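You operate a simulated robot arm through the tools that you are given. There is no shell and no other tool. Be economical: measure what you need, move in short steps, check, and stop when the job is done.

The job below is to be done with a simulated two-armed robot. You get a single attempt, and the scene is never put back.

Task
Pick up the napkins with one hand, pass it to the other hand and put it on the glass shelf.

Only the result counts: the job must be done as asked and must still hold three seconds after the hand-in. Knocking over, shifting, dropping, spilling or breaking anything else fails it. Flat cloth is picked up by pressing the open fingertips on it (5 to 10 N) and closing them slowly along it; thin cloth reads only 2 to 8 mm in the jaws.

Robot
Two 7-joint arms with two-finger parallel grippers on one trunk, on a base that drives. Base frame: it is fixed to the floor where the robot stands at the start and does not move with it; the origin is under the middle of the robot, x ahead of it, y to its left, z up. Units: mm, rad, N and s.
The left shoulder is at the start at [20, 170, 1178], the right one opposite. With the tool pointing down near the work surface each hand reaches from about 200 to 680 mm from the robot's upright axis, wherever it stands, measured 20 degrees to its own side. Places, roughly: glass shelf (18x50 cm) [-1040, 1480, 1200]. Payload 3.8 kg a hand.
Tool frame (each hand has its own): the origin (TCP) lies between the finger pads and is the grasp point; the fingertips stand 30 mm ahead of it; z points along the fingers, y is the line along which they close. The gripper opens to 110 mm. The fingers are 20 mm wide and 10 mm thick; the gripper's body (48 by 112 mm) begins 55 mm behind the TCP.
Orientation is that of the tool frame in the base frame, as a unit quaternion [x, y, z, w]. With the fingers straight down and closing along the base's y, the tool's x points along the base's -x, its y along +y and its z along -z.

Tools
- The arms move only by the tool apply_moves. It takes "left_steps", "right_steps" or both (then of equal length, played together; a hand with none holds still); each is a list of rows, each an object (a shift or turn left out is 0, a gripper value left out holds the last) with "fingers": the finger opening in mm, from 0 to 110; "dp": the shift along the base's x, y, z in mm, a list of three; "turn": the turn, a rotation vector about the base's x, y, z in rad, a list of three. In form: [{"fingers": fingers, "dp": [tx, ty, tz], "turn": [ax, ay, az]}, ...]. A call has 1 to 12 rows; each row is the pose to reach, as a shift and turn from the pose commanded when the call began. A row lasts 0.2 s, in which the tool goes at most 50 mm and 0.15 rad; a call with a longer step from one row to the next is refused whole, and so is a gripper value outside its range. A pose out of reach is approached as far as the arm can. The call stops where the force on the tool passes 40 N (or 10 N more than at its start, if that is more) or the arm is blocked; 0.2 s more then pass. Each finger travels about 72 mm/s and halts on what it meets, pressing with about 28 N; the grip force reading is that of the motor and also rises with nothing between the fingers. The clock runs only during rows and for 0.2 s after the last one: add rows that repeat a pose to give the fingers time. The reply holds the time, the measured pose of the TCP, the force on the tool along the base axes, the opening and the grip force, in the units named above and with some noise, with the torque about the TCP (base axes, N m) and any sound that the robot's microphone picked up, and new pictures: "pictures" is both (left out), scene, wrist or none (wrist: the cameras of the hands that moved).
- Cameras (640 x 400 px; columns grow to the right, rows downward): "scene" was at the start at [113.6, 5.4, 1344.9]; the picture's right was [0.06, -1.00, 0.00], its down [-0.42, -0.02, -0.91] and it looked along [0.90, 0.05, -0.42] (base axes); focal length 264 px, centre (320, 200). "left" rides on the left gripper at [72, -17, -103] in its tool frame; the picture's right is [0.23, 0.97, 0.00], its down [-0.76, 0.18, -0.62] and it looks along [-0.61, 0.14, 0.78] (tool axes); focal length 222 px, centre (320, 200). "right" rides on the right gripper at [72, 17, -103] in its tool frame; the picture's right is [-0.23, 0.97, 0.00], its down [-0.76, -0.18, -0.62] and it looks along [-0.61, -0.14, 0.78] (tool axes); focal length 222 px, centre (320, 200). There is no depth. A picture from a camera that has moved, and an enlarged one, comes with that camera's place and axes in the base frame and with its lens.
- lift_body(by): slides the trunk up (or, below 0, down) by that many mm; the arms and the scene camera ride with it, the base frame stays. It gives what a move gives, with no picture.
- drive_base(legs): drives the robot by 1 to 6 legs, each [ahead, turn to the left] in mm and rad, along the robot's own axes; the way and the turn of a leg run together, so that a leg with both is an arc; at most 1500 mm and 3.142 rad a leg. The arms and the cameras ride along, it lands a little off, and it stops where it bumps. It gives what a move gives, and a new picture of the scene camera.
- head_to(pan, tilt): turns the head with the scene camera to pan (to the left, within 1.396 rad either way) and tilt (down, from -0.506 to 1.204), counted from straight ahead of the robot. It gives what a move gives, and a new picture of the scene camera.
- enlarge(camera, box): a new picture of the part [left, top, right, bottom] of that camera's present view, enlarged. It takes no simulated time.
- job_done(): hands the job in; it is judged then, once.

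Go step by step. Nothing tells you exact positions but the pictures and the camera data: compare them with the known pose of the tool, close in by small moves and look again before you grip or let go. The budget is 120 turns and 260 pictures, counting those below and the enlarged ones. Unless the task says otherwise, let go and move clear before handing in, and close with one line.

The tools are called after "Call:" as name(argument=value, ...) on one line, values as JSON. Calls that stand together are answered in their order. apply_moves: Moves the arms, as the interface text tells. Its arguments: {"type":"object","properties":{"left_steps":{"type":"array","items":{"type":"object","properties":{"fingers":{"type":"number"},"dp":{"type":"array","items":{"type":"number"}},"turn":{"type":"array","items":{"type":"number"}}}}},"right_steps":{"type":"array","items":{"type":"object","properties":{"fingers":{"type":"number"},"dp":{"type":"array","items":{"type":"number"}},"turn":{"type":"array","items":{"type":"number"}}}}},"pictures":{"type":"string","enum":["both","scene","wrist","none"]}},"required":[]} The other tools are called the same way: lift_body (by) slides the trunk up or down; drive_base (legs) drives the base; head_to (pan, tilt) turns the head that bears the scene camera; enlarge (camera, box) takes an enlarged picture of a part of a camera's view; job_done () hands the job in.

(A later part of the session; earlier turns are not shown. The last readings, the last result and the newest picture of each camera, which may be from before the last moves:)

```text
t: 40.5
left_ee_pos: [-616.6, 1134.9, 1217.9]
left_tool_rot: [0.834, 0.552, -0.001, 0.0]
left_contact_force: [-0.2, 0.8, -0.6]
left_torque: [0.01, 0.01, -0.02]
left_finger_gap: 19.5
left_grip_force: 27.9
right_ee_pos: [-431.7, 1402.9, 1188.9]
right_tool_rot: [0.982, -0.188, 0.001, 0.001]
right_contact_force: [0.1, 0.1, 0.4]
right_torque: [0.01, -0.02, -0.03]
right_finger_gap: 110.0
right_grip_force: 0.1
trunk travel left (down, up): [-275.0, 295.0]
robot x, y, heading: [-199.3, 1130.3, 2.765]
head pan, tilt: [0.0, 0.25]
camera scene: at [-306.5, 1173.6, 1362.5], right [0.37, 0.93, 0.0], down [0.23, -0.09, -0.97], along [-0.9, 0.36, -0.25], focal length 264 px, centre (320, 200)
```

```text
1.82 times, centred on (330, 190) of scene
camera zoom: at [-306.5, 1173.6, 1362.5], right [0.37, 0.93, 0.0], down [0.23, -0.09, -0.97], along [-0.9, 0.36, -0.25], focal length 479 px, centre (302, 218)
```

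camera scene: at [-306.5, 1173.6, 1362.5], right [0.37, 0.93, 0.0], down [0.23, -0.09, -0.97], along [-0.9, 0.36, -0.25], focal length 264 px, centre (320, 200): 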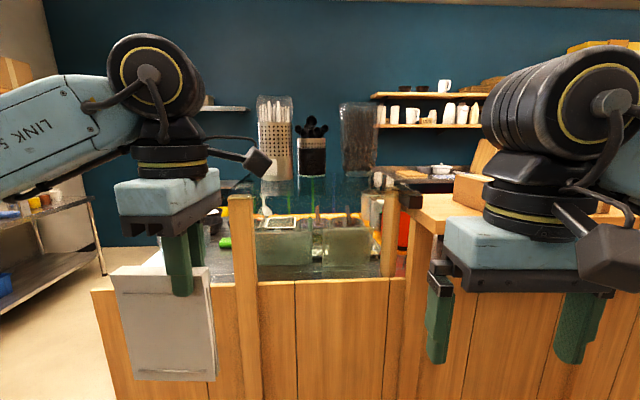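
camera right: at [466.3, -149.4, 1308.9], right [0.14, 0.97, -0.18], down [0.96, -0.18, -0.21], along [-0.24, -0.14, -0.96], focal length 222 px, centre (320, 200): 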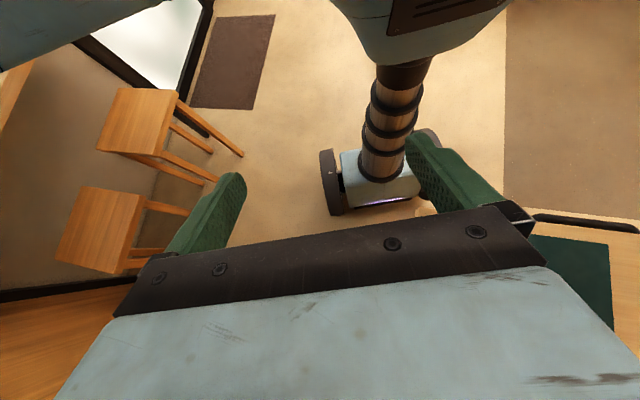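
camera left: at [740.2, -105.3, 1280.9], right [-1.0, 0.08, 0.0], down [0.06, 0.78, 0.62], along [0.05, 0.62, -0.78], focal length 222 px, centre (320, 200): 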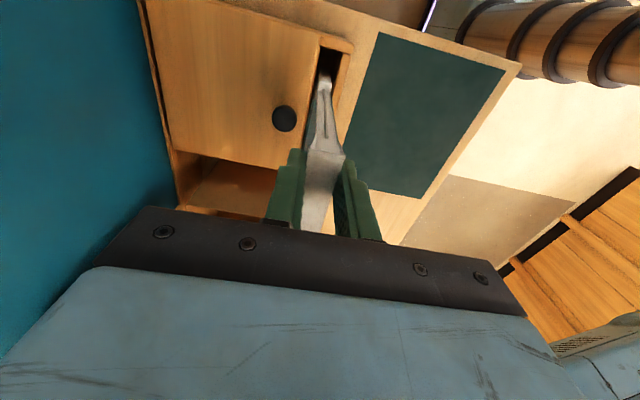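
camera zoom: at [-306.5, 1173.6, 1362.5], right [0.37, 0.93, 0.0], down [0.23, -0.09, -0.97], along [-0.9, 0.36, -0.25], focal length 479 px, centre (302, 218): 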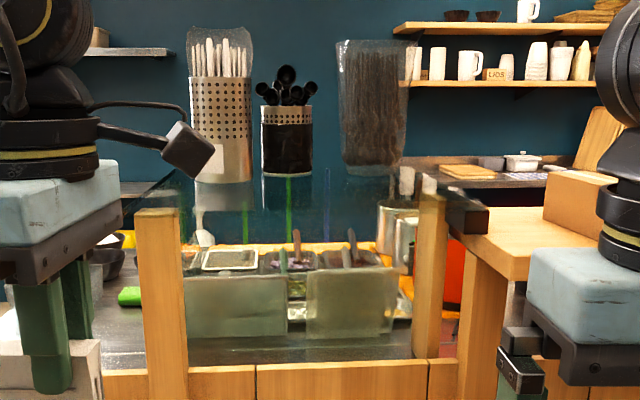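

The glass shelf spans two wooden posts and already carries three containers. I'll raise the trunk to look down on it and find the free area.

Call:
lift_body(by=280)

Call:
head_to(pan=0, tilt=0.6)

Call:
enlarge(camera="scene", box=[200, 60, 440, 280])

```text
t: 43.4
left_ee_pos: [-615.4, 1135.8, 1497.2]
left_tool_rot: [0.834, 0.552, 0.0, -0.001]
left_contact_force: [-0.1, -0.3, 0.0]
left_torque: [-0.01, 0.0, 0.0]
left_finger_gap: 19.1
left_grip_force: 27.9
right_ee_pos: [-431.5, 1402.9, 1469.0]
right_tool_rot: [0.982, -0.188, 0.0, 0.001]
right_contact_force: [-0.3, -0.5, -0.4]
right_torque: [-0.02, 0.0, -0.02]
right_finger_gap: 109.8
right_grip_force: 0.1
trunk travel left (down, up): [-555.0, 15.0]
robot x, y, heading: [-201.3, 1130.2, 2.764]
head pan, tilt: [0.0, 0.25]
```

```text
t: 44.2
left_ee_pos: [-615.3, 1134.8, 1497.8]
left_tool_rot: [0.833, 0.553, 0.0, 0.0]
left_contact_force: [0.5, -0.3, -0.3]
left_torque: [-0.02, 0.0, -0.01]
left_finger_gap: 19.6
left_grip_force: 28.4
right_ee_pos: [-431.1, 1402.8, 1468.0]
right_tool_rot: [0.982, -0.188, 0.0, 0.001]
right_contact_force: [0.2, -0.1, 1.0]
right_torque: [0.01, -0.01, 0.01]
right_finger_gap: 110.1
right_grip_force: 0.2
trunk travel left (down, up): [-555.0, 15.0]
robot x, y, heading: [-196.9, 1125.2, 2.765]
head pan, tilt: [0.0, 0.6]
camera scene: at [-301.8, 1171.8, 1610.4], right [0.37, 0.93, 0.0], down [0.52, -0.21, -0.83], along [-0.77, 0.31, -0.56], focal length 264 px, centre (320, 200)
```

scene: 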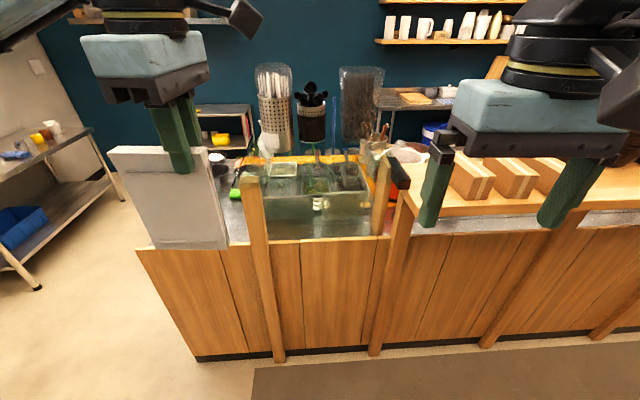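

```text
1.82 times, centred on (320, 170) of scene
camera zoom: at [-301.8, 1171.8, 1610.4], right [0.37, 0.93, 0.0], down [0.52, -0.21, -0.83], along [-0.77, 0.31, -0.56], focal length 479 px, centre (320, 254)
```

zoom: 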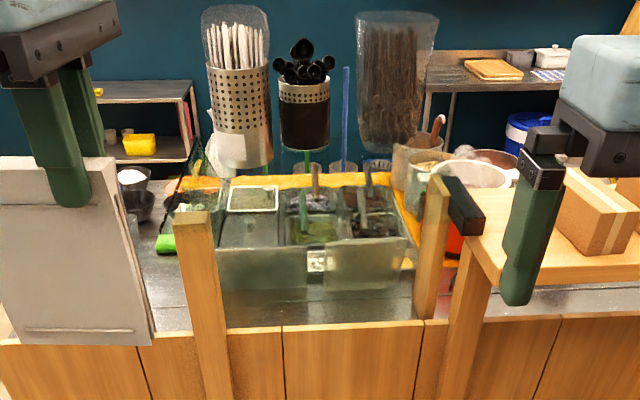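

I need to find the glass's edges. Enlarging the region around the container bottoms and posts.

Call:
enlarge(camera="scene", box=[235, 125, 325, 195])

Call:
enlarge(camera="scene", box=[315, 125, 405, 195])

```text
5.71 times, centred on (280, 160) of scene
camera zoom: at [-301.8, 1171.8, 1610.4], right [0.37, 0.93, 0.0], down [0.52, -0.21, -0.83], along [-0.77, 0.31, -0.56], focal length 1506 px, centre (549, 429)
```

zoom: 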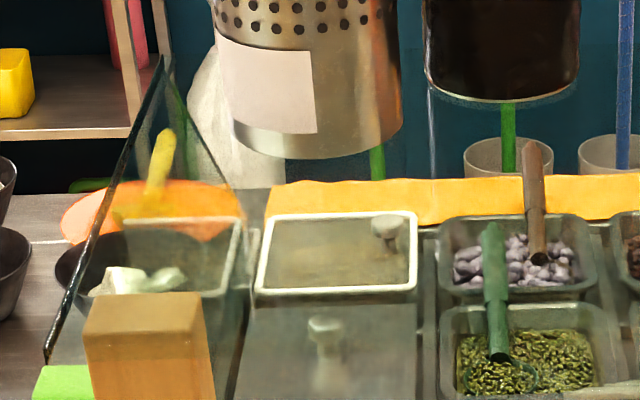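

```text
5.71 times, centred on (360, 160) of scene
camera zoom: at [-301.8, 1171.8, 1610.4], right [0.37, 0.93, 0.0], down [0.52, -0.21, -0.83], along [-0.77, 0.31, -0.56], focal length 1506 px, centre (91, 429)
```

zoom: 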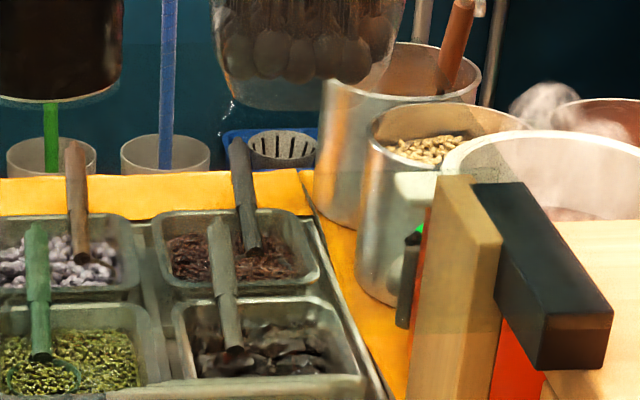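

The glass is nearly invisible, with containers standing at z≈1200 towards its back. I'll get closer and offset to the left so the right hand's camera can look down on the shelf.

Call:
drive_base(legs=[[0, 0.6], [350, 0], [0, -0.52]])

Call:
head_to(pan=-0.3, tilt=0.8)

Call:
enlarge(camera="scene", box=[160, 0, 480, 200])

```text
t: 49.5
left_ee_pos: [-955.6, 1029.6, 1498.2]
left_tool_rot: [0.812, 0.583, 0.0, 0.0]
left_contact_force: [-1.0, 0.7, 0.3]
left_torque: [-0.01, 0.03, 0.01]
left_finger_gap: 19.1
left_grip_force: 27.8
right_ee_pos: [-790.6, 1310.1, 1468.2]
right_tool_rot: [0.989, -0.15, 0.0, 0.001]
right_contact_force: [-0.5, 0.4, -0.6]
right_torque: [0.01, 0.0, 0.01]
right_finger_gap: 110.2
right_grip_force: 0.1
trunk travel left (down, up): [-555.0, 15.0]
robot x, y, heading: [-543.7, 1057.1, 2.837]
head pan, tilt: [0.0, 0.6]
camera scene: at [-644.6, 1090.5, 1610.3], right [0.3, 0.95, 0.0], down [0.54, -0.17, -0.83], along [-0.79, 0.25, -0.56], focal length 264 px, centre (320, 200)
```

scene: 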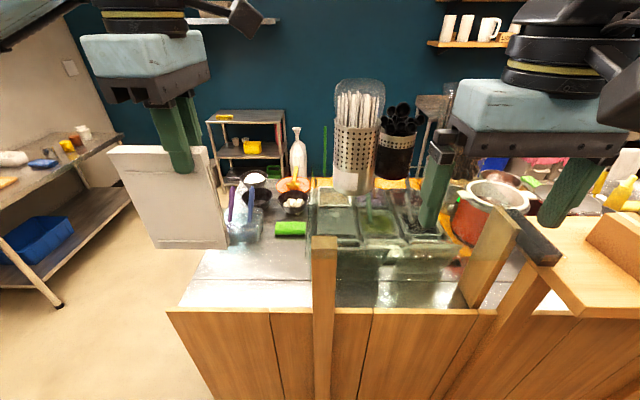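

```text
t: 50.3
left_ee_pos: [-955.1, 1029.6, 1496.8]
left_tool_rot: [0.812, 0.583, 0.0, 0.0]
left_contact_force: [0.2, -0.8, -0.6]
left_torque: [0.01, 0.0, 0.01]
left_finger_gap: 19.4
left_grip_force: 27.8
right_ee_pos: [-791.8, 1310.1, 1468.7]
right_tool_rot: [0.989, -0.15, -0.001, 0.001]
right_contact_force: [0.1, 0.5, 0.3]
right_torque: [0.02, 0.0, 0.01]
right_finger_gap: 109.8
right_grip_force: 0.0
trunk travel left (down, up): [-555.0, 15.0]
robot x, y, heading: [-538.4, 1058.9, 2.839]
head pan, tilt: [-0.3, 0.799]
camera scene: at [-626.9, 1109.7, 1593.5], right [0.57, 0.82, 0.0], down [0.59, -0.41, -0.7], along [-0.57, 0.4, -0.72], focal length 264 px, centre (320, 200)
```

scene: 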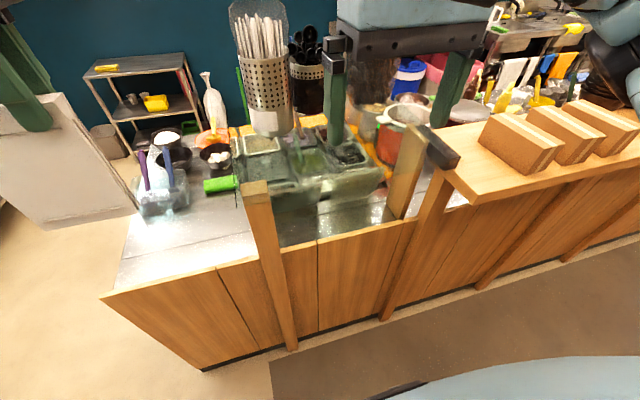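

```text
2.00 times, centred on (320, 100) of scene
camera zoom: at [-626.9, 1109.7, 1593.5], right [0.57, 0.82, 0.0], down [0.59, -0.41, -0.7], along [-0.57, 0.4, -0.72], focal length 527 px, centre (320, 400)
```

zoom: 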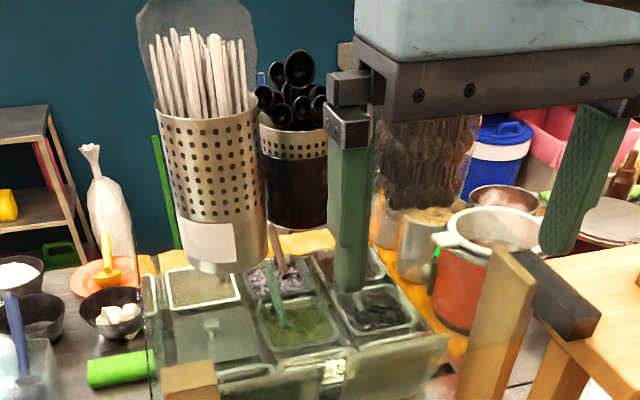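

The shelf's free front zone is clear: the containers stand ~150 mm behind the nominal centre. Next I'll back off a little and set up the hand-over: turn the left hand so the napkins lie along the forward direction, and pitch the right hand to point forward.

Call:
drive_base(legs=[[-250, 0]])

Call:
apply_moves(left_steps=[{"turn": [0, 0, -0.141], "dp": [-3, 15, 0]}, {"turn": [0, 0, -0.282], "dp": [-6, 31, 0]}, {"turn": [0, 0, -0.422], "dp": [-9, 46, 0]}, {"turn": [0, 0, -0.563], "dp": [-12, 62, 0]}, {"turn": [0, 0, -0.704], "dp": [-15, 77, 0]}, {"turn": [0, 0, -0.845], "dp": [-17, 92, 0]}, {"turn": [0, 0, -0.985], "dp": [-20, 108, 0]}, {"turn": [0, 0, -1.126], "dp": [-23, 123, 0]}, {"turn": [0, 0, -1.267], "dp": [-26, 138, 0]}, {"turn": [0, 0, -1.408], "dp": [-29, 154, 0]}, {"turn": [0, 0, -1.5485], "dp": [-32, 169, 0]}, {"turn": [0, 0, -1.5485], "dp": [-32, 169, 0]}], right_steps=[{"turn": [0.0425, 0.1363, 0], "dp": [-5, 8, -5]}, {"turn": [0.085, 0.2725, 0], "dp": [-11, 16, -10]}, {"turn": [0.1275, 0.4088, 0], "dp": [-16, 24, -15]}, {"turn": [0.17, 0.545, 0], "dp": [-22, 32, -20]}, {"turn": [0.2126, 0.6813, 0], "dp": [-27, 40, -25]}, {"turn": [0.2551, 0.8176, 0], "dp": [-32, 48, -30]}, {"turn": [0.2976, 0.9538, 0], "dp": [-38, 56, -35]}, {"turn": [0.34, 1.09, 0], "dp": [-43, 64, -40]}, {"turn": [0.3826, 1.2264, 0], "dp": [-49, 72, -45]}, {"turn": [0.425, 1.3626, 0], "dp": [-54, 80, -50]}, {"turn": [0.4676, 1.4989, 0], "dp": [-59.5, 87.7, -55]}, {"turn": [0.4676, 1.4989, 0], "dp": [-59.5, 87.7, -55]}])

```text
t: 52.1
left_ee_pos: [-723.3, 955.3, 1498.2]
left_tool_rot: [0.811, 0.584, 0.001, -0.001]
left_contact_force: [-0.9, -0.8, 0.3]
left_torque: [0.02, 0.0, 0.0]
left_finger_gap: 19.2
left_grip_force: 27.8
right_ee_pos: [-559.3, 1238.6, 1468.5]
right_tool_rot: [0.989, -0.149, 0.001, 0.001]
right_contact_force: [0.4, 0.6, -0.5]
right_torque: [0.03, -0.01, 0.02]
right_finger_gap: 109.9
right_grip_force: 0.2
trunk travel left (down, up): [-555.0, 15.0]
robot x, y, heading: [-307.0, 984.2, 2.839]
head pan, tilt: [-0.3, 0.799]
camera scene: at [-395.0, 1037.2, 1593.3], right [0.57, 0.82, 0.0], down [0.59, -0.41, -0.7], along [-0.57, 0.39, -0.72], focal length 264 px, centre (320, 200)
```

scene: 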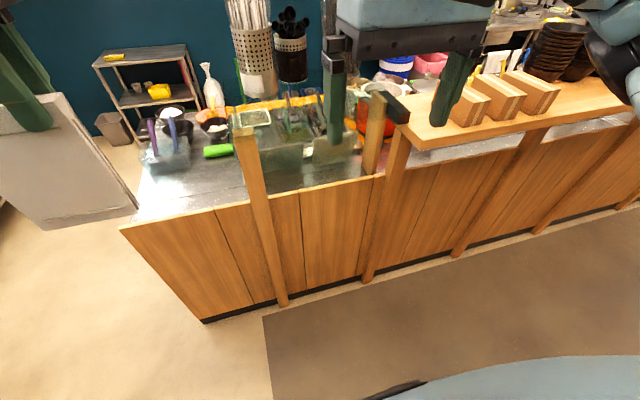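

```text
t: 54.7
left_ee_pos: [-756.3, 1124.6, 1498.0]
left_tool_rot: [0.989, -0.15, -0.001, 0.0]
left_contact_force: [0.4, -0.4, -1.4]
left_torque: [0.01, -0.01, -0.03]
left_finger_gap: 19.3
left_grip_force: 28.2
right_ee_pos: [-671.4, 1354.4, 1450.2]
right_tool_rot: [0.757, -0.113, -0.636, -0.097]
right_contact_force: [0.1, 0.3, 0.2]
right_torque: [0.0, 0.0, -0.04]
right_finger_gap: 109.9
right_grip_force: 0.0
right hand out of reach, approached as far as the arm can: row 6, 7, 8, 9, 10, 11, 12
trunk travel left (down, up): [-555.0, 15.0]
robot x, y, heading: [-307.4, 986.0, 2.836]
head pan, tilt: [-0.3, 0.799]
camera scene: at [-395.6, 1036.2, 1593.4], right [0.57, 0.82, 0.0], down [0.59, -0.41, -0.7], along [-0.57, 0.4, -0.72], focal length 264 px, centre (320, 200)
camera right: at [-567.4, 1306.5, 1396.1], right [-0.32, -0.92, 0.22], down [0.51, 0.03, 0.86], along [-0.8, 0.39, 0.46], focal length 222 px, centre (320, 200)
camera left: at [-679.6, 1118.7, 1601.4], right [-0.07, -1.0, 0.0], down [-0.78, 0.06, 0.62], along [-0.62, 0.05, -0.78], focal length 222 px, centre (320, 200)
```

scene: 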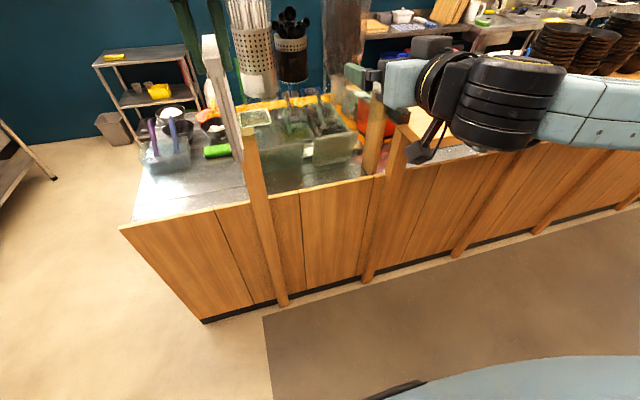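
right: 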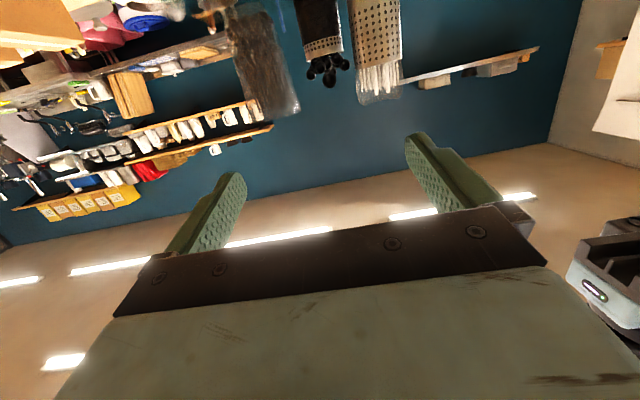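
left: 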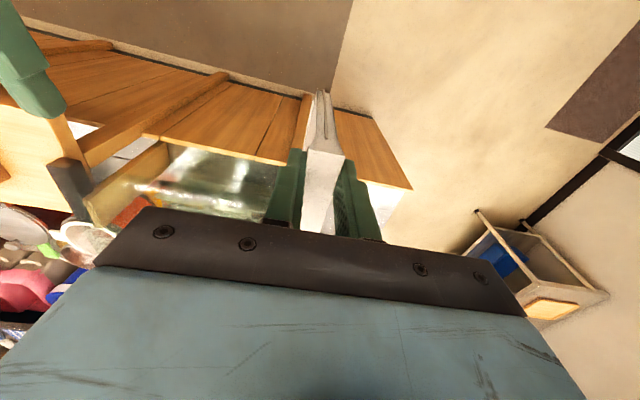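

The right hand's pose is a bit too close to the body for a level tool; I'll extend it further forward and check.

Call:
apply_moves(right_steps=[{"dp": [-47.5, 15, 0]}, {"dp": [-95, 30, 0]}, {"dp": [-114.6, 35.7, 0]}, {"dp": [-114.6, 35.7, 0]}], pictures="scene")

```text
t: 55.7
left_ee_pos: [-753.8, 1124.4, 1497.6]
left_tool_rot: [0.989, -0.149, 0.0, 0.0]
left_contact_force: [0.0, -0.2, -0.2]
left_torque: [0.0, 0.0, 0.0]
left_finger_gap: 19.3
left_grip_force: 28.2
right_ee_pos: [-785.2, 1391.9, 1450.4]
right_tool_rot: [0.759, -0.112, -0.634, -0.096]
right_contact_force: [-0.4, 0.5, -0.1]
right_torque: [0.0, 0.0, -0.01]
right_finger_gap: 110.2
right_grip_force: 0.1
trunk travel left (down, up): [-555.0, 15.0]
robot x, y, heading: [-308.2, 987.8, 2.842]
head pan, tilt: [-0.3, 0.799]
camera scene: at [-394.5, 1037.0, 1593.4], right [0.57, 0.82, 0.0], down [0.59, -0.41, -0.7], along [-0.57, 0.4, -0.72], focal length 264 px, centre (320, 200)
```

scene: 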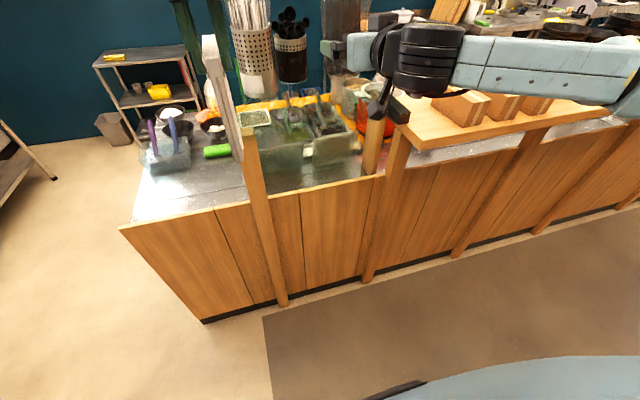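

Call:
apply_moves(right_steps=[{"turn": [0.026, 0.084, 0], "dp": [0, 0, -10]}, {"turn": [0.052, 0.167, 0], "dp": [0, 0, -20]}, {"turn": [0.052, 0.167, 0], "dp": [0, 0, -37]}, {"turn": [0.052, 0.167, 0], "dp": [0, 0, -37]}], pictures="none")

```text
t: 56.7
left_ee_pos: [-754.0, 1124.7, 1498.1]
left_tool_rot: [0.989, -0.15, 0.0, -0.001]
left_contact_force: [0.9, 0.9, 0.5]
left_torque: [0.05, -0.02, -0.01]
left_finger_gap: 19.3
left_grip_force: 28.1
right_ee_pos: [-784.8, 1391.7, 1450.3]
right_tool_rot: [0.759, -0.112, -0.634, -0.095]
right_contact_force: [0.7, -0.2, 0.4]
right_torque: [0.02, 0.02, -0.02]
right_finger_gap: 110.0
right_grip_force: 0.1
right hand out of reach, approached as far as the arm can: row 1, 2, 3, 4
trunk travel left (down, up): [-555.0, 15.0]
robot x, y, heading: [-307.3, 984.2, 2.833]
head pan, tilt: [-0.3, 0.799]
```

The wrist allows about 10° below level; a 20° downward tilt suits the placement too. I'll set that tilt and pull the right hand back behind the napkins' rear edge.

Call:
apply_moves(right_steps=[{"turn": [-0.026, -0.084, 0], "dp": [40, -12, 0]}, {"turn": [-0.052, -0.167, 0], "dp": [85, -27, 0]}, {"turn": [-0.052, -0.167, 0], "dp": [130, -41, -5]}, {"turn": [-0.052, -0.167, 0], "dp": [170, -54, -10]}, {"turn": [-0.052, -0.167, 0], "dp": [181, -57, -10]}, {"turn": [-0.052, -0.167, 0], "dp": [181, -57, -10]}], pictures="none")

```text
t: 58.1
left_ee_pos: [-753.3, 1125.0, 1498.4]
left_tool_rot: [0.989, -0.149, 0.0, 0.0]
left_contact_force: [0.3, 0.6, -0.2]
left_torque: [-0.01, -0.01, 0.04]
left_finger_gap: 19.3
left_grip_force: 28.0
right_ee_pos: [-656.9, 1350.5, 1449.3]
right_tool_rot: [0.811, -0.122, -0.565, -0.087]
right_contact_force: [-0.1, 0.0, -0.1]
right_torque: [-0.05, 0.0, 0.03]
right_finger_gap: 110.0
right_grip_force: 0.1
right hand out of reach, approached as far as the arm can: row 4, 5, 6
trunk travel left (down, up): [-555.0, 15.0]
robot x, y, heading: [-310.0, 986.0, 2.834]
head pan, tilt: [-0.3, 0.799]
```

Call:
apply_moves(left_steps=[{"dp": [-28, 9, 0]}, {"dp": [-57, 18, 0]}, {"dp": [-86, 27, 0]}, {"dp": [-86, 27, 0]}, {"dp": [-86, 27, 0]}, {"dp": [-86, 27, 0]}, {"dp": [-86, 27, 0]}], right_steps=[{"dp": [-24, 7, 0]}, {"dp": [-38, -39, 0]}, {"dp": [-53, -86, 0]}, {"dp": [-68, -132, 0]}, {"dp": [-82, -178, 0]}, {"dp": [-97, -224, -4]}, {"dp": [-97, -224, -4]}])

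```text
t: 59.7
left_ee_pos: [-834.7, 1147.6, 1493.9]
left_tool_rot: [0.989, -0.149, -0.001, 0.0]
left_contact_force: [-0.3, -0.1, -0.4]
left_torque: [0.0, 0.02, 0.0]
left_finger_gap: 19.0
left_grip_force: 28.5
left hand out of reach, approached as far as the arm can: row 3, 4, 5, 6, 7
right_ee_pos: [-750.5, 1129.6, 1444.4]
right_tool_rot: [0.812, -0.121, -0.565, -0.085]
right_contact_force: [-0.2, -0.8, -0.1]
right_torque: [-0.03, 0.01, 0.05]
right_finger_gap: 110.1
right_grip_force: 0.0
trunk travel left (down, up): [-555.0, 15.0]
robot x, y, heading: [-309.8, 986.0, 2.839]
head pan, tilt: [-0.3, 0.799]
camera scene: at [-394.1, 1038.0, 1593.4], right [0.57, 0.82, 0.0], down [0.59, -0.41, -0.7], along [-0.57, 0.39, -0.72], focal length 264 px, centre (320, 200)
camera right: at [-640.0, 1078.2, 1411.3], right [-0.36, -0.91, 0.21], down [0.36, 0.07, 0.93], along [-0.86, 0.41, 0.3], focal length 222 px, centre (320, 200)
camera left: at [-758.7, 1141.7, 1597.9], right [-0.07, -1.0, 0.0], down [-0.78, 0.06, 0.62], along [-0.62, 0.04, -0.78], focal length 222 px, centre (320, 200)
```

scene: 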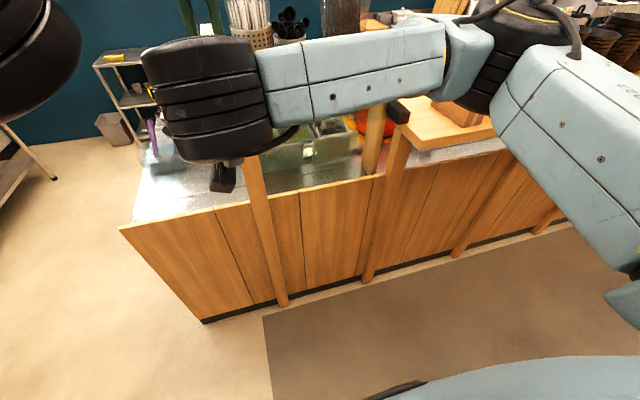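
right: 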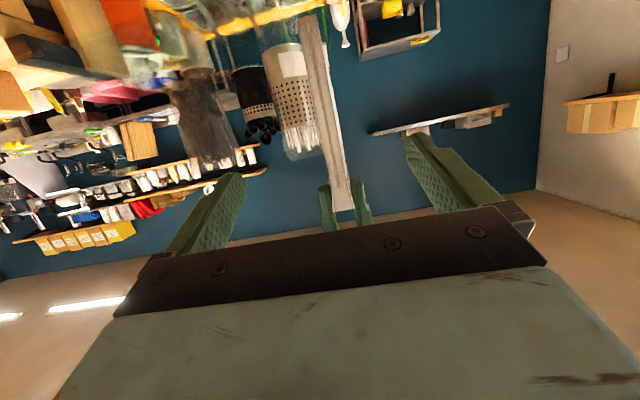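
left: 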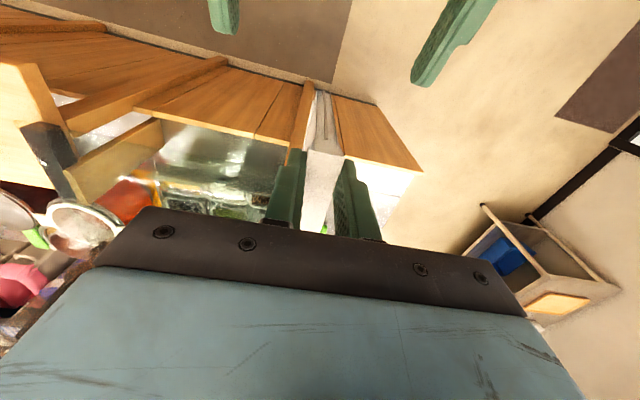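

The napkins' rear edge is centred between the right fingers. Advancing the right hand onto the edge.

Call:
apply_moves(right_steps=[{"dp": [-2.4, -7.6, 0]}, {"dp": [-30, 1, -11]}, {"dp": [-55, 9, -23]}, {"dp": [-74.4, 15, -34]}, {"dp": [-74.4, 15, -34]}])

Call:
enlarge(camera="right", box=[200, 0, 460, 220])

```text
t: 60.9
left_ee_pos: [-833.2, 1145.9, 1494.8]
left_tool_rot: [0.989, -0.15, -0.002, 0.0]
left_contact_force: [0.3, 0.1, -0.3]
left_torque: [0.01, -0.01, 0.0]
left_finger_gap: 19.3
left_grip_force: 27.9
right_ee_pos: [-826.3, 1142.1, 1411.0]
right_tool_rot: [0.811, -0.121, -0.565, -0.085]
right_contact_force: [0.0, 0.3, -0.1]
right_torque: [-0.01, -0.01, -0.02]
right_finger_gap: 110.0
right_grip_force: 0.0
trunk travel left (down, up): [-555.0, 15.0]
robot x, y, heading: [-304.4, 982.8, 2.837]
head pan, tilt: [-0.3, 0.799]
camera scene: at [-393.9, 1037.3, 1593.4], right [0.57, 0.82, 0.0], down [0.59, -0.41, -0.7], along [-0.57, 0.39, -0.72], focal length 264 px, centre (320, 200)
camera right: at [-715.6, 1091.4, 1377.9], right [-0.36, -0.91, 0.21], down [0.36, 0.07, 0.93], along [-0.86, 0.41, 0.3], focal length 222 px, centre (320, 200)
```

scene: 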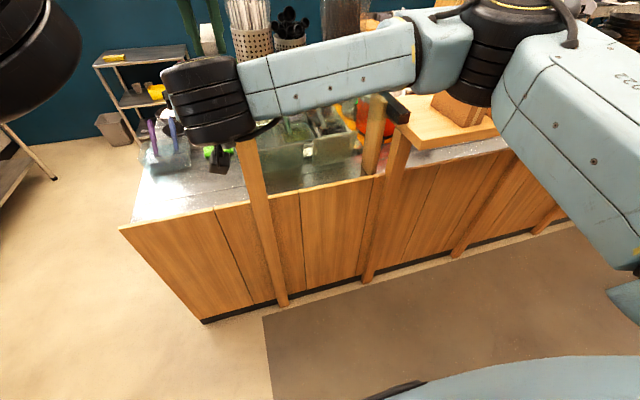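
right: 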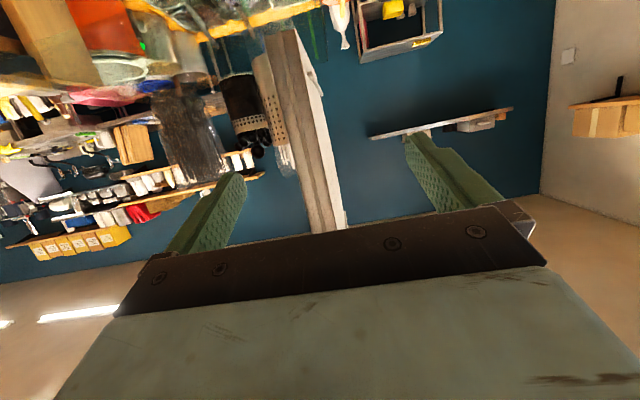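

```text
1.82 times, centred on (330, 110) of right
camera zoom: at [-715.6, 1091.4, 1377.9], right [-0.36, -0.91, 0.21], down [0.36, 0.07, 0.93], along [-0.86, 0.41, 0.3], focal length 404 px, centre (302, 364)
```

zoom: 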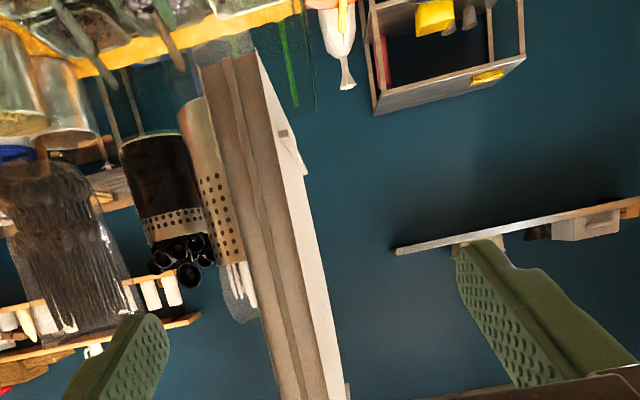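

The edge is about 10 mm inside the right grasp point and centred. Closing the right fingers.

Call:
apply_moves(right_steps=[{"fingers": 90}, {"fingers": 70}, {"fingers": 50}, {"fingers": 36}, {"fingers": 26}, {"fingers": 20}, {"fingers": 14}, {"fingers": 8}, {"fingers": 8}, {"fingers": 8}], pictures="wrist")

```text
t: 63.1
left_ee_pos: [-833.4, 1146.5, 1494.8]
left_tool_rot: [0.989, -0.148, 0.0, 0.001]
left_contact_force: [-2.2, -6.6, 0.0]
left_torque: [-0.3, 0.11, -0.04]
left_finger_gap: 19.5
left_grip_force: 28.2
right_ee_pos: [-827.7, 1142.4, 1410.9]
right_tool_rot: [0.811, -0.122, -0.565, -0.086]
right_contact_force: [2.0, 5.2, -0.6]
right_torque: [-0.22, 0.04, -0.06]
right_finger_gap: 19.5
right_grip_force: 28.0
trunk travel left (down, up): [-555.0, 15.0]
robot x, y, heading: [-307.1, 983.5, 2.842]
head pan, tilt: [-0.3, 0.799]
camera right: at [-715.8, 1091.3, 1377.9], right [-0.36, -0.91, 0.21], down [0.36, 0.07, 0.93], along [-0.86, 0.41, 0.3], focal length 222 px, centre (320, 200)
```

right: 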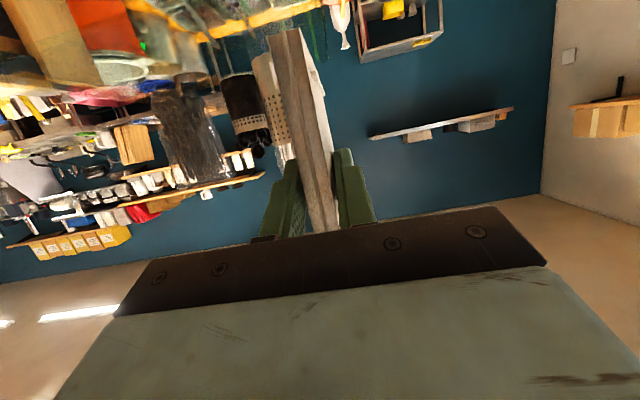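

Both hands hold the stack (19.5 mm, 28 N). Now I open the left hand a little and lift it clear.

Call:
apply_moves(left_steps=[{"fingers": 30}, {"fingers": 60}, {"fingers": 80}, {"fingers": 80, "dp": [0, 0, 20]}, {"fingers": 80, "dp": [0, 0, 55]}, {"fingers": 80, "dp": [0, 0, 90]}, {"fingers": 80, "dp": [0, 0, 90]}])

```text
t: 64.7
left_ee_pos: [-802.9, 1131.1, 1565.4]
left_tool_rot: [0.989, -0.15, -0.002, 0.0]
left_contact_force: [-0.3, 0.1, -0.1]
left_torque: [0.0, 0.01, -0.02]
left_finger_gap: 80.0
left_grip_force: 0.1
left hand out of reach, approached as far as the arm can: row 4, 5, 6, 7
right_ee_pos: [-826.9, 1143.3, 1411.2]
right_tool_rot: [0.811, -0.121, -0.566, -0.085]
right_contact_force: [0.4, -0.1, -0.3]
right_torque: [-0.03, 0.01, 0.02]
right_finger_gap: 19.5
right_grip_force: 27.8
trunk travel left (down, up): [-555.0, 15.0]
robot x, y, heading: [-309.5, 985.5, 2.843]
head pan, tilt: [-0.3, 0.799]
camera scene: at [-393.5, 1037.6, 1593.5], right [0.57, 0.82, 0.0], down [0.59, -0.41, -0.7], along [-0.57, 0.39, -0.72], focal length 264 px, centre (320, 200)
camera left: at [-728.0, 1125.5, 1669.3], right [-0.07, -1.0, 0.0], down [-0.78, 0.06, 0.63], along [-0.62, 0.05, -0.78], focal length 222 px, centre (320, 200)
```

scene: 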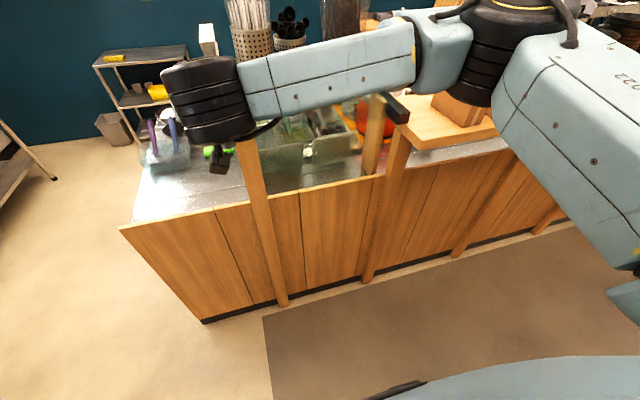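
left: 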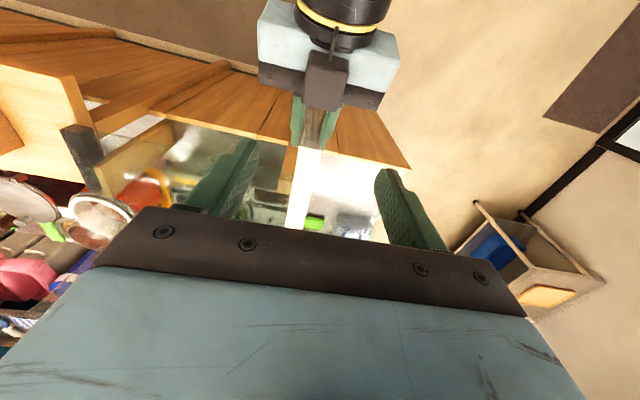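

The pass is done: the right hand alone holds the napkins. I'll move the left hand aside and roll the right hand 90° so the napkins lie flat.

Call:
apply_moves(left_steps=[{"dp": [5, -40, 0]}, {"dp": [12, -85, 0]}, {"dp": [20, -130, 0]}, {"dp": [28, -175, 0]}, {"dp": [36, -221, 0]}, {"dp": [36, -221, 0]}, {"dp": [36, -221, 0]}, {"dp": [36, -221, 0]}, {"dp": [36, -221, 0]}, {"dp": [36, -221, 0]}, {"dp": [36, -221, 0]}], right_steps=[{"turn": [-0.1281, 0.0401, -0.0488]}, {"turn": [-0.2562, 0.0802, -0.0976]}, {"turn": [-0.3843, 0.1203, -0.1464]}, {"turn": [-0.5124, 0.1604, -0.1952]}, {"turn": [-0.6405, 0.2005, -0.244]}, {"turn": [-0.7686, 0.2406, -0.2928]}, {"turn": [-0.8967, 0.2807, -0.3416]}, {"turn": [-1.0248, 0.3208, -0.3904]}, {"turn": [-1.1529, 0.3609, -0.4392]}, {"turn": [-1.281, 0.401, -0.488]}, {"turn": [-1.4091, 0.4411, -0.5368]}])

```text
t: 67.1
left_ee_pos: [-766.0, 909.1, 1566.5]
left_tool_rot: [0.989, -0.149, 0.0, 0.0]
left_contact_force: [0.2, -0.2, -0.2]
left_torque: [0.02, -0.02, -0.03]
left_finger_gap: 79.9
left_grip_force: 0.0
right_ee_pos: [-825.9, 1142.5, 1409.6]
right_tool_rot: [-0.486, 0.658, 0.462, -0.342]
right_contact_force: [0.2, -0.2, -1.3]
right_torque: [0.02, 0.02, 0.0]
right_finger_gap: 19.9
right_grip_force: 28.2
trunk travel left (down, up): [-555.0, 15.0]
robot x, y, heading: [-306.8, 986.4, 2.836]
head pan, tilt: [-0.3, 0.799]
camera scene: at [-394.4, 1037.1, 1593.4], right [0.57, 0.82, 0.0], down [0.59, -0.41, -0.7], along [-0.57, 0.39, -0.72], focal length 264 px, centre (320, 200)
camera right: at [-761.0, 1047.0, 1460.3], right [-0.25, 0.31, 0.92], down [0.84, 0.54, 0.04], along [-0.48, 0.78, -0.4], focal length 222 px, centre (320, 200)
camera left: at [-691.2, 903.3, 1670.6], right [-0.07, -1.0, 0.0], down [-0.78, 0.06, 0.62], along [-0.62, 0.04, -0.78], focal length 222 px, centre (320, 200)
```

scene: 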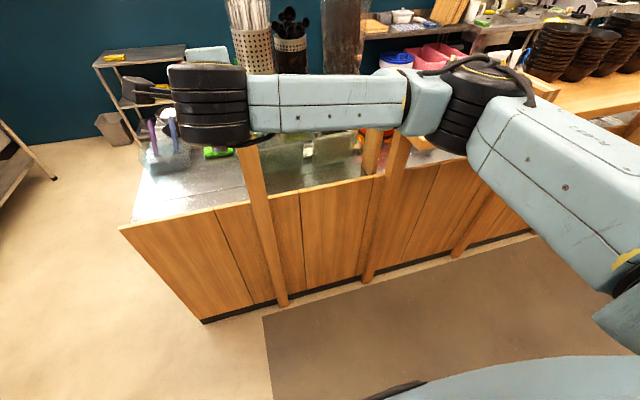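
right: 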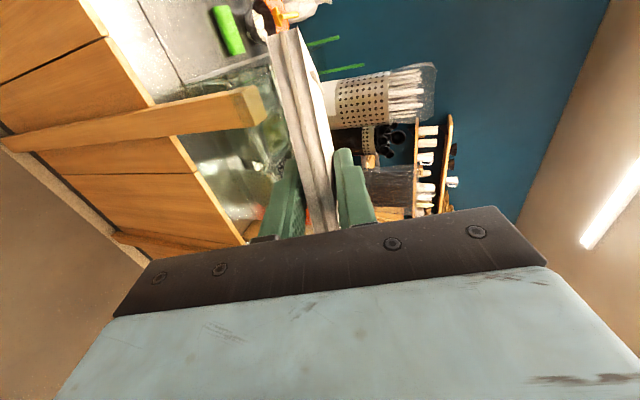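
left: 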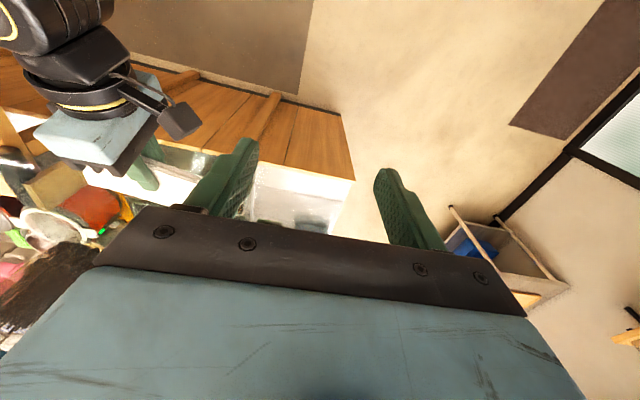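

The napkins are flat (tilted 20° down) in the right hand. I'll move the right hand to the right with a 20° yaw so the stack lines up with the shelf, and retract the left hand.

Call:
apply_moves(left_steps=[{"dp": [30, -10, 0]}, {"dp": [62, -20, 0]}, {"dp": [93, -30, 0]}, {"dp": [124, -39, 0]}, {"dp": [124, -39, 0]}, {"dp": [124, -39, 0]}], right_steps=[{"dp": [12, 38, 0], "turn": [0, 0, 0.07]}, {"dp": [24, 76, 0], "turn": [0, 0, 0.14]}, {"dp": [36, 115, 0], "turn": [0, 0, 0.21]}, {"dp": [48, 153, 0], "turn": [0, 0, 0.28]}, {"dp": [60, 191, 0], "turn": [0, 0, 0.35]}, {"dp": [60, 191, 0], "turn": [0, 0, 0.35]}], pictures="none")

Call:
head_to(pan=-0.3, tilt=0.6)

```text
t: 68.5
left_ee_pos: [-640.7, 868.6, 1564.6]
left_tool_rot: [0.989, -0.149, 0.0, -0.001]
left_contact_force: [-0.1, 0.9, 0.1]
left_torque: [0.03, 0.01, -0.02]
left_finger_gap: 80.0
left_grip_force: 0.2
right_ee_pos: [-766.2, 1333.1, 1414.4]
right_tool_rot: [0.593, -0.562, -0.398, 0.417]
right_contact_force: [-0.2, -0.8, -0.4]
right_torque: [0.03, 0.01, -0.01]
right_finger_gap: 19.9
right_grip_force: 28.2
trunk travel left (down, up): [-555.0, 15.0]
robot x, y, heading: [-306.8, 982.8, 2.84]
head pan, tilt: [-0.3, 0.799]
```

```text
t: 69.3
left_ee_pos: [-641.6, 870.0, 1564.7]
left_tool_rot: [0.989, -0.149, -0.001, 0.0]
left_contact_force: [0.3, 0.7, 1.0]
left_torque: [-0.02, -0.02, 0.03]
left_finger_gap: 79.9
left_grip_force: 0.0
right_ee_pos: [-765.7, 1334.1, 1413.8]
right_tool_rot: [0.593, -0.563, -0.397, 0.416]
right_contact_force: [-0.5, 0.0, -1.1]
right_torque: [0.0, 0.02, 0.03]
right_finger_gap: 19.7
right_grip_force: 27.9
trunk travel left (down, up): [-555.0, 15.0]
robot x, y, heading: [-308.4, 984.6, 2.846]
head pan, tilt: [-0.3, 0.6]
camera scene: at [-400.5, 1041.5, 1610.3], right [0.57, 0.82, 0.0], down [0.47, -0.32, -0.82], along [-0.68, 0.47, -0.57], focal length 264 px, centre (320, 200)
```

scene: 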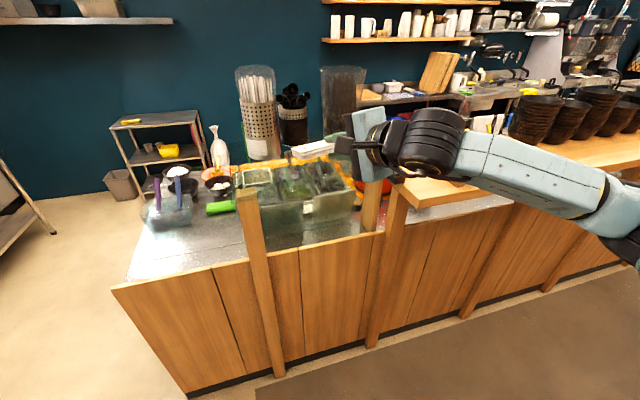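

Call:
enlarge(camera="scene", box=[220, 100, 400, 260])

```text
2.50 times, centred on (310, 180) of scene
camera zoom: at [-400.5, 1041.5, 1610.3], right [0.57, 0.82, 0.0], down [0.47, -0.32, -0.82], along [-0.68, 0.47, -0.57], focal length 659 px, centre (345, 250)
```

zoom: 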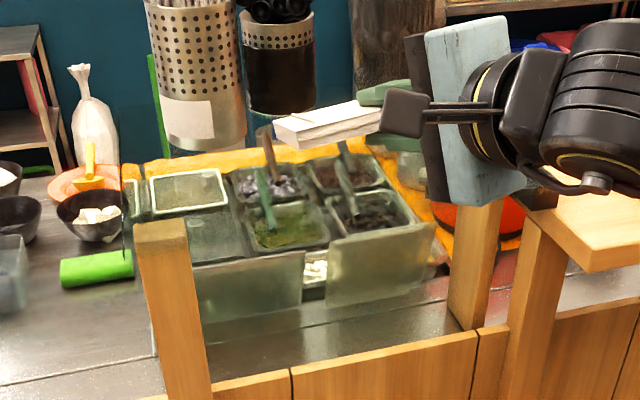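

The glass's left edge and posts fit a shelf centred near (-1040, 1480, 1200) with a free strip in front of the containers. I'll shift the hand 60 mm right and drive forward 250 mm, staying high.

Call:
apply_moves(right_steps=[{"dp": [9, 29, 0]}, {"dp": [17.5, 57.4, 0]}, {"dp": [17.5, 57.4, 0]}], pictures="none")

Call:
drive_base(legs=[[250, 0]])

```text
t: 70.1
left_ee_pos: [-642.4, 869.7, 1564.4]
left_tool_rot: [0.989, -0.15, 0.0, 0.0]
left_contact_force: [0.7, -0.1, 0.3]
left_torque: [-0.01, -0.01, -0.01]
left_finger_gap: 80.2
left_grip_force: 0.0
right_ee_pos: [-748.9, 1389.2, 1410.6]
right_tool_rot: [0.593, -0.563, -0.397, 0.417]
right_contact_force: [-1.0, -0.3, 0.2]
right_torque: [-0.01, 0.0, -0.05]
right_finger_gap: 19.9
right_grip_force: 27.4
trunk travel left (down, up): [-555.0, 15.0]
robot x, y, heading: [-308.5, 984.6, 2.836]
head pan, tilt: [-0.3, 0.6]
```

```text
t: 71.9
left_ee_pos: [-878.1, 944.1, 1565.7]
left_tool_rot: [0.989, -0.15, 0.0, 0.0]
left_contact_force: [0.4, -0.2, -0.2]
left_torque: [0.01, 0.02, 0.0]
left_finger_gap: 80.0
left_grip_force: 0.2
right_ee_pos: [-983.4, 1463.9, 1410.5]
right_tool_rot: [0.593, -0.563, -0.398, 0.417]
right_contact_force: [-0.8, -0.2, 0.2]
right_torque: [-0.01, -0.04, 0.06]
right_finger_gap: 19.7
right_grip_force: 28.9
trunk travel left (down, up): [-555.0, 15.0]
robot x, y, heading: [-542.0, 1057.5, 2.839]
head pan, tilt: [-0.3, 0.6]
camera scene: at [-636.0, 1114.9, 1610.4], right [0.57, 0.82, 0.0], down [0.46, -0.32, -0.83], along [-0.68, 0.47, -0.56], focal length 264 px, centre (320, 200)
```

scene: 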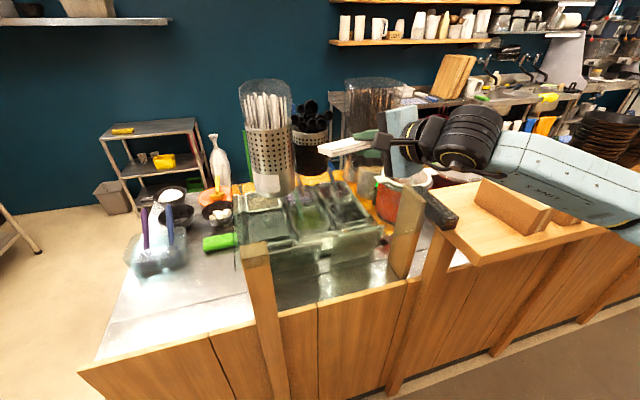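

In position above the free strip. I'll lower the trunk by 100 mm and check.

Call:
lift_body(by=-100)

Call:
enlarge(camera="scene", box=[220, 60, 480, 280])

Call:
enlarge(camera="right", box=[0, 0, 640, 400])

```text
t: 73.2
left_ee_pos: [-878.3, 944.5, 1465.3]
left_tool_rot: [0.989, -0.15, -0.001, 0.0]
left_contact_force: [-0.5, -0.3, 0.6]
left_torque: [0.02, 0.02, -0.01]
left_finger_gap: 79.9
left_grip_force: 0.1
right_ee_pos: [-982.4, 1465.0, 1310.5]
right_tool_rot: [0.593, -0.563, -0.398, 0.417]
right_contact_force: [-0.7, -0.4, -0.1]
right_torque: [0.01, 0.0, -0.01]
right_finger_gap: 19.6
right_grip_force: 27.8
trunk travel left (down, up): [-455.0, 115.0]
robot x, y, heading: [-542.3, 1058.4, 2.84]
head pan, tilt: [-0.3, 0.6]
```

```text
1.82 times, centred on (350, 170) of scene
camera zoom: at [-636.3, 1115.0, 1510.4], right [0.57, 0.82, 0.0], down [0.47, -0.32, -0.83], along [-0.68, 0.47, -0.56], focal length 479 px, centre (266, 254)
```

zoom: 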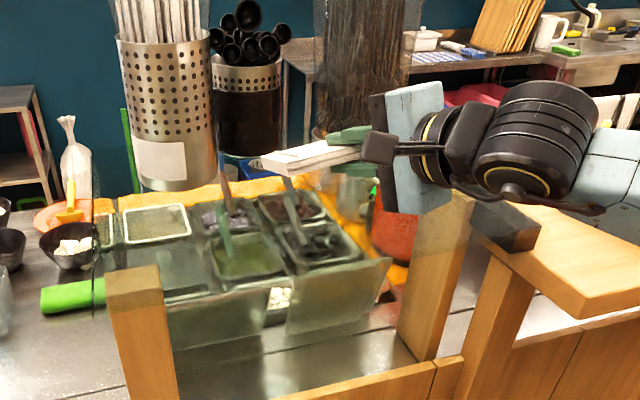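

```text
1.00 times, centred on (320, 200) of right (not enlarged: the box is as wide or as high as the picture)
camera zoom: at [-889.4, 1396.9, 1361.4], right [-0.34, 0.21, 0.92], down [0.61, 0.79, 0.04], along [-0.72, 0.57, -0.39], focal length 222 px, centre (320, 200)
```

zoom: 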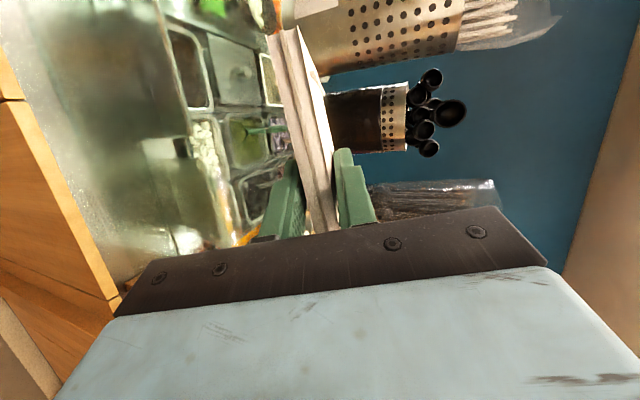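

Call:
lift_body(by=-38)

Call:
head_to(pan=-0.5, tilt=0.5)

Call:
enlarge(camera="scene", box=[180, 90, 400, 260])

```text
t: 74.0
left_ee_pos: [-877.6, 943.9, 1425.9]
left_tool_rot: [0.989, -0.15, -0.002, 0.0]
left_contact_force: [1.0, 0.4, -0.6]
left_torque: [0.03, 0.01, 0.0]
left_finger_gap: 79.8
left_grip_force: 0.2
right_ee_pos: [-984.0, 1463.9, 1273.9]
right_tool_rot: [0.593, -0.563, -0.397, 0.418]
right_contact_force: [0.6, 0.0, 0.0]
right_torque: [-0.02, 0.0, 0.01]
right_finger_gap: 20.0
right_grip_force: 27.8
trunk travel left (down, up): [-417.0, 153.0]
robot x, y, heading: [-545.1, 1057.8, 2.837]
head pan, tilt: [-0.3, 0.6]
```

```text
t: 74.8
left_ee_pos: [-878.0, 944.0, 1426.2]
left_tool_rot: [0.989, -0.151, -0.001, 0.0]
left_contact_force: [-0.1, 0.1, -0.7]
left_torque: [-0.01, 0.04, 0.0]
left_finger_gap: 80.0
left_grip_force: 0.0
right_ee_pos: [-982.5, 1465.2, 1273.2]
right_tool_rot: [0.593, -0.562, -0.397, 0.417]
right_contact_force: [-0.8, -0.2, -0.7]
right_torque: [0.0, 0.0, 0.0]
right_finger_gap: 19.7
right_grip_force: 27.6
trunk travel left (down, up): [-417.0, 153.0]
robot x, y, heading: [-540.0, 1054.6, 2.84]
head pan, tilt: [-0.499, 0.499]
camera scene: at [-627.2, 1130.3, 1481.4], right [0.72, 0.7, 0.0], down [0.33, -0.34, -0.88], along [-0.61, 0.63, -0.48], focal length 264 px, centre (320, 200)
```

scene: 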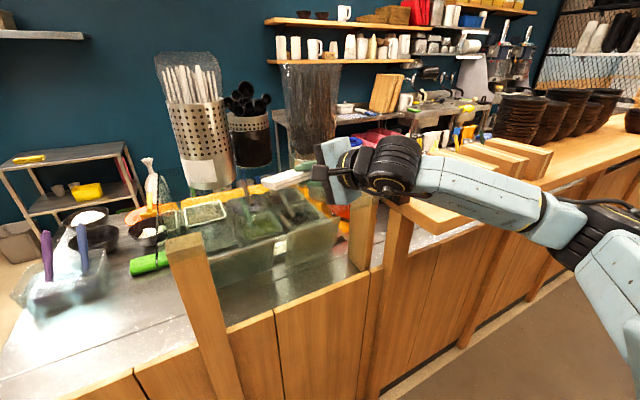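

```text
2.35 times, centred on (290, 175) of scene
camera zoom: at [-627.2, 1130.3, 1481.4], right [0.72, 0.7, 0.0], down [0.33, -0.34, -0.88], along [-0.61, 0.63, -0.48], focal length 620 px, centre (391, 259)
```

zoom: 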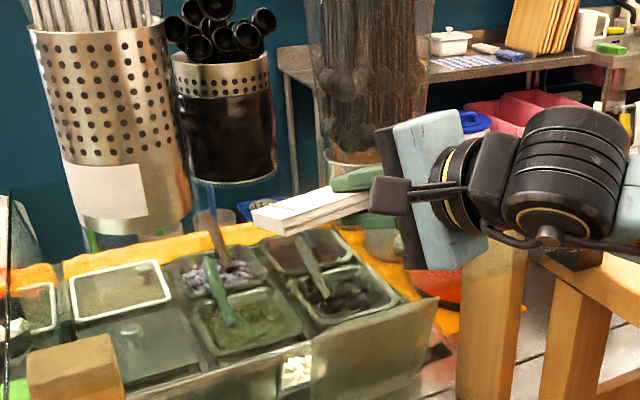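

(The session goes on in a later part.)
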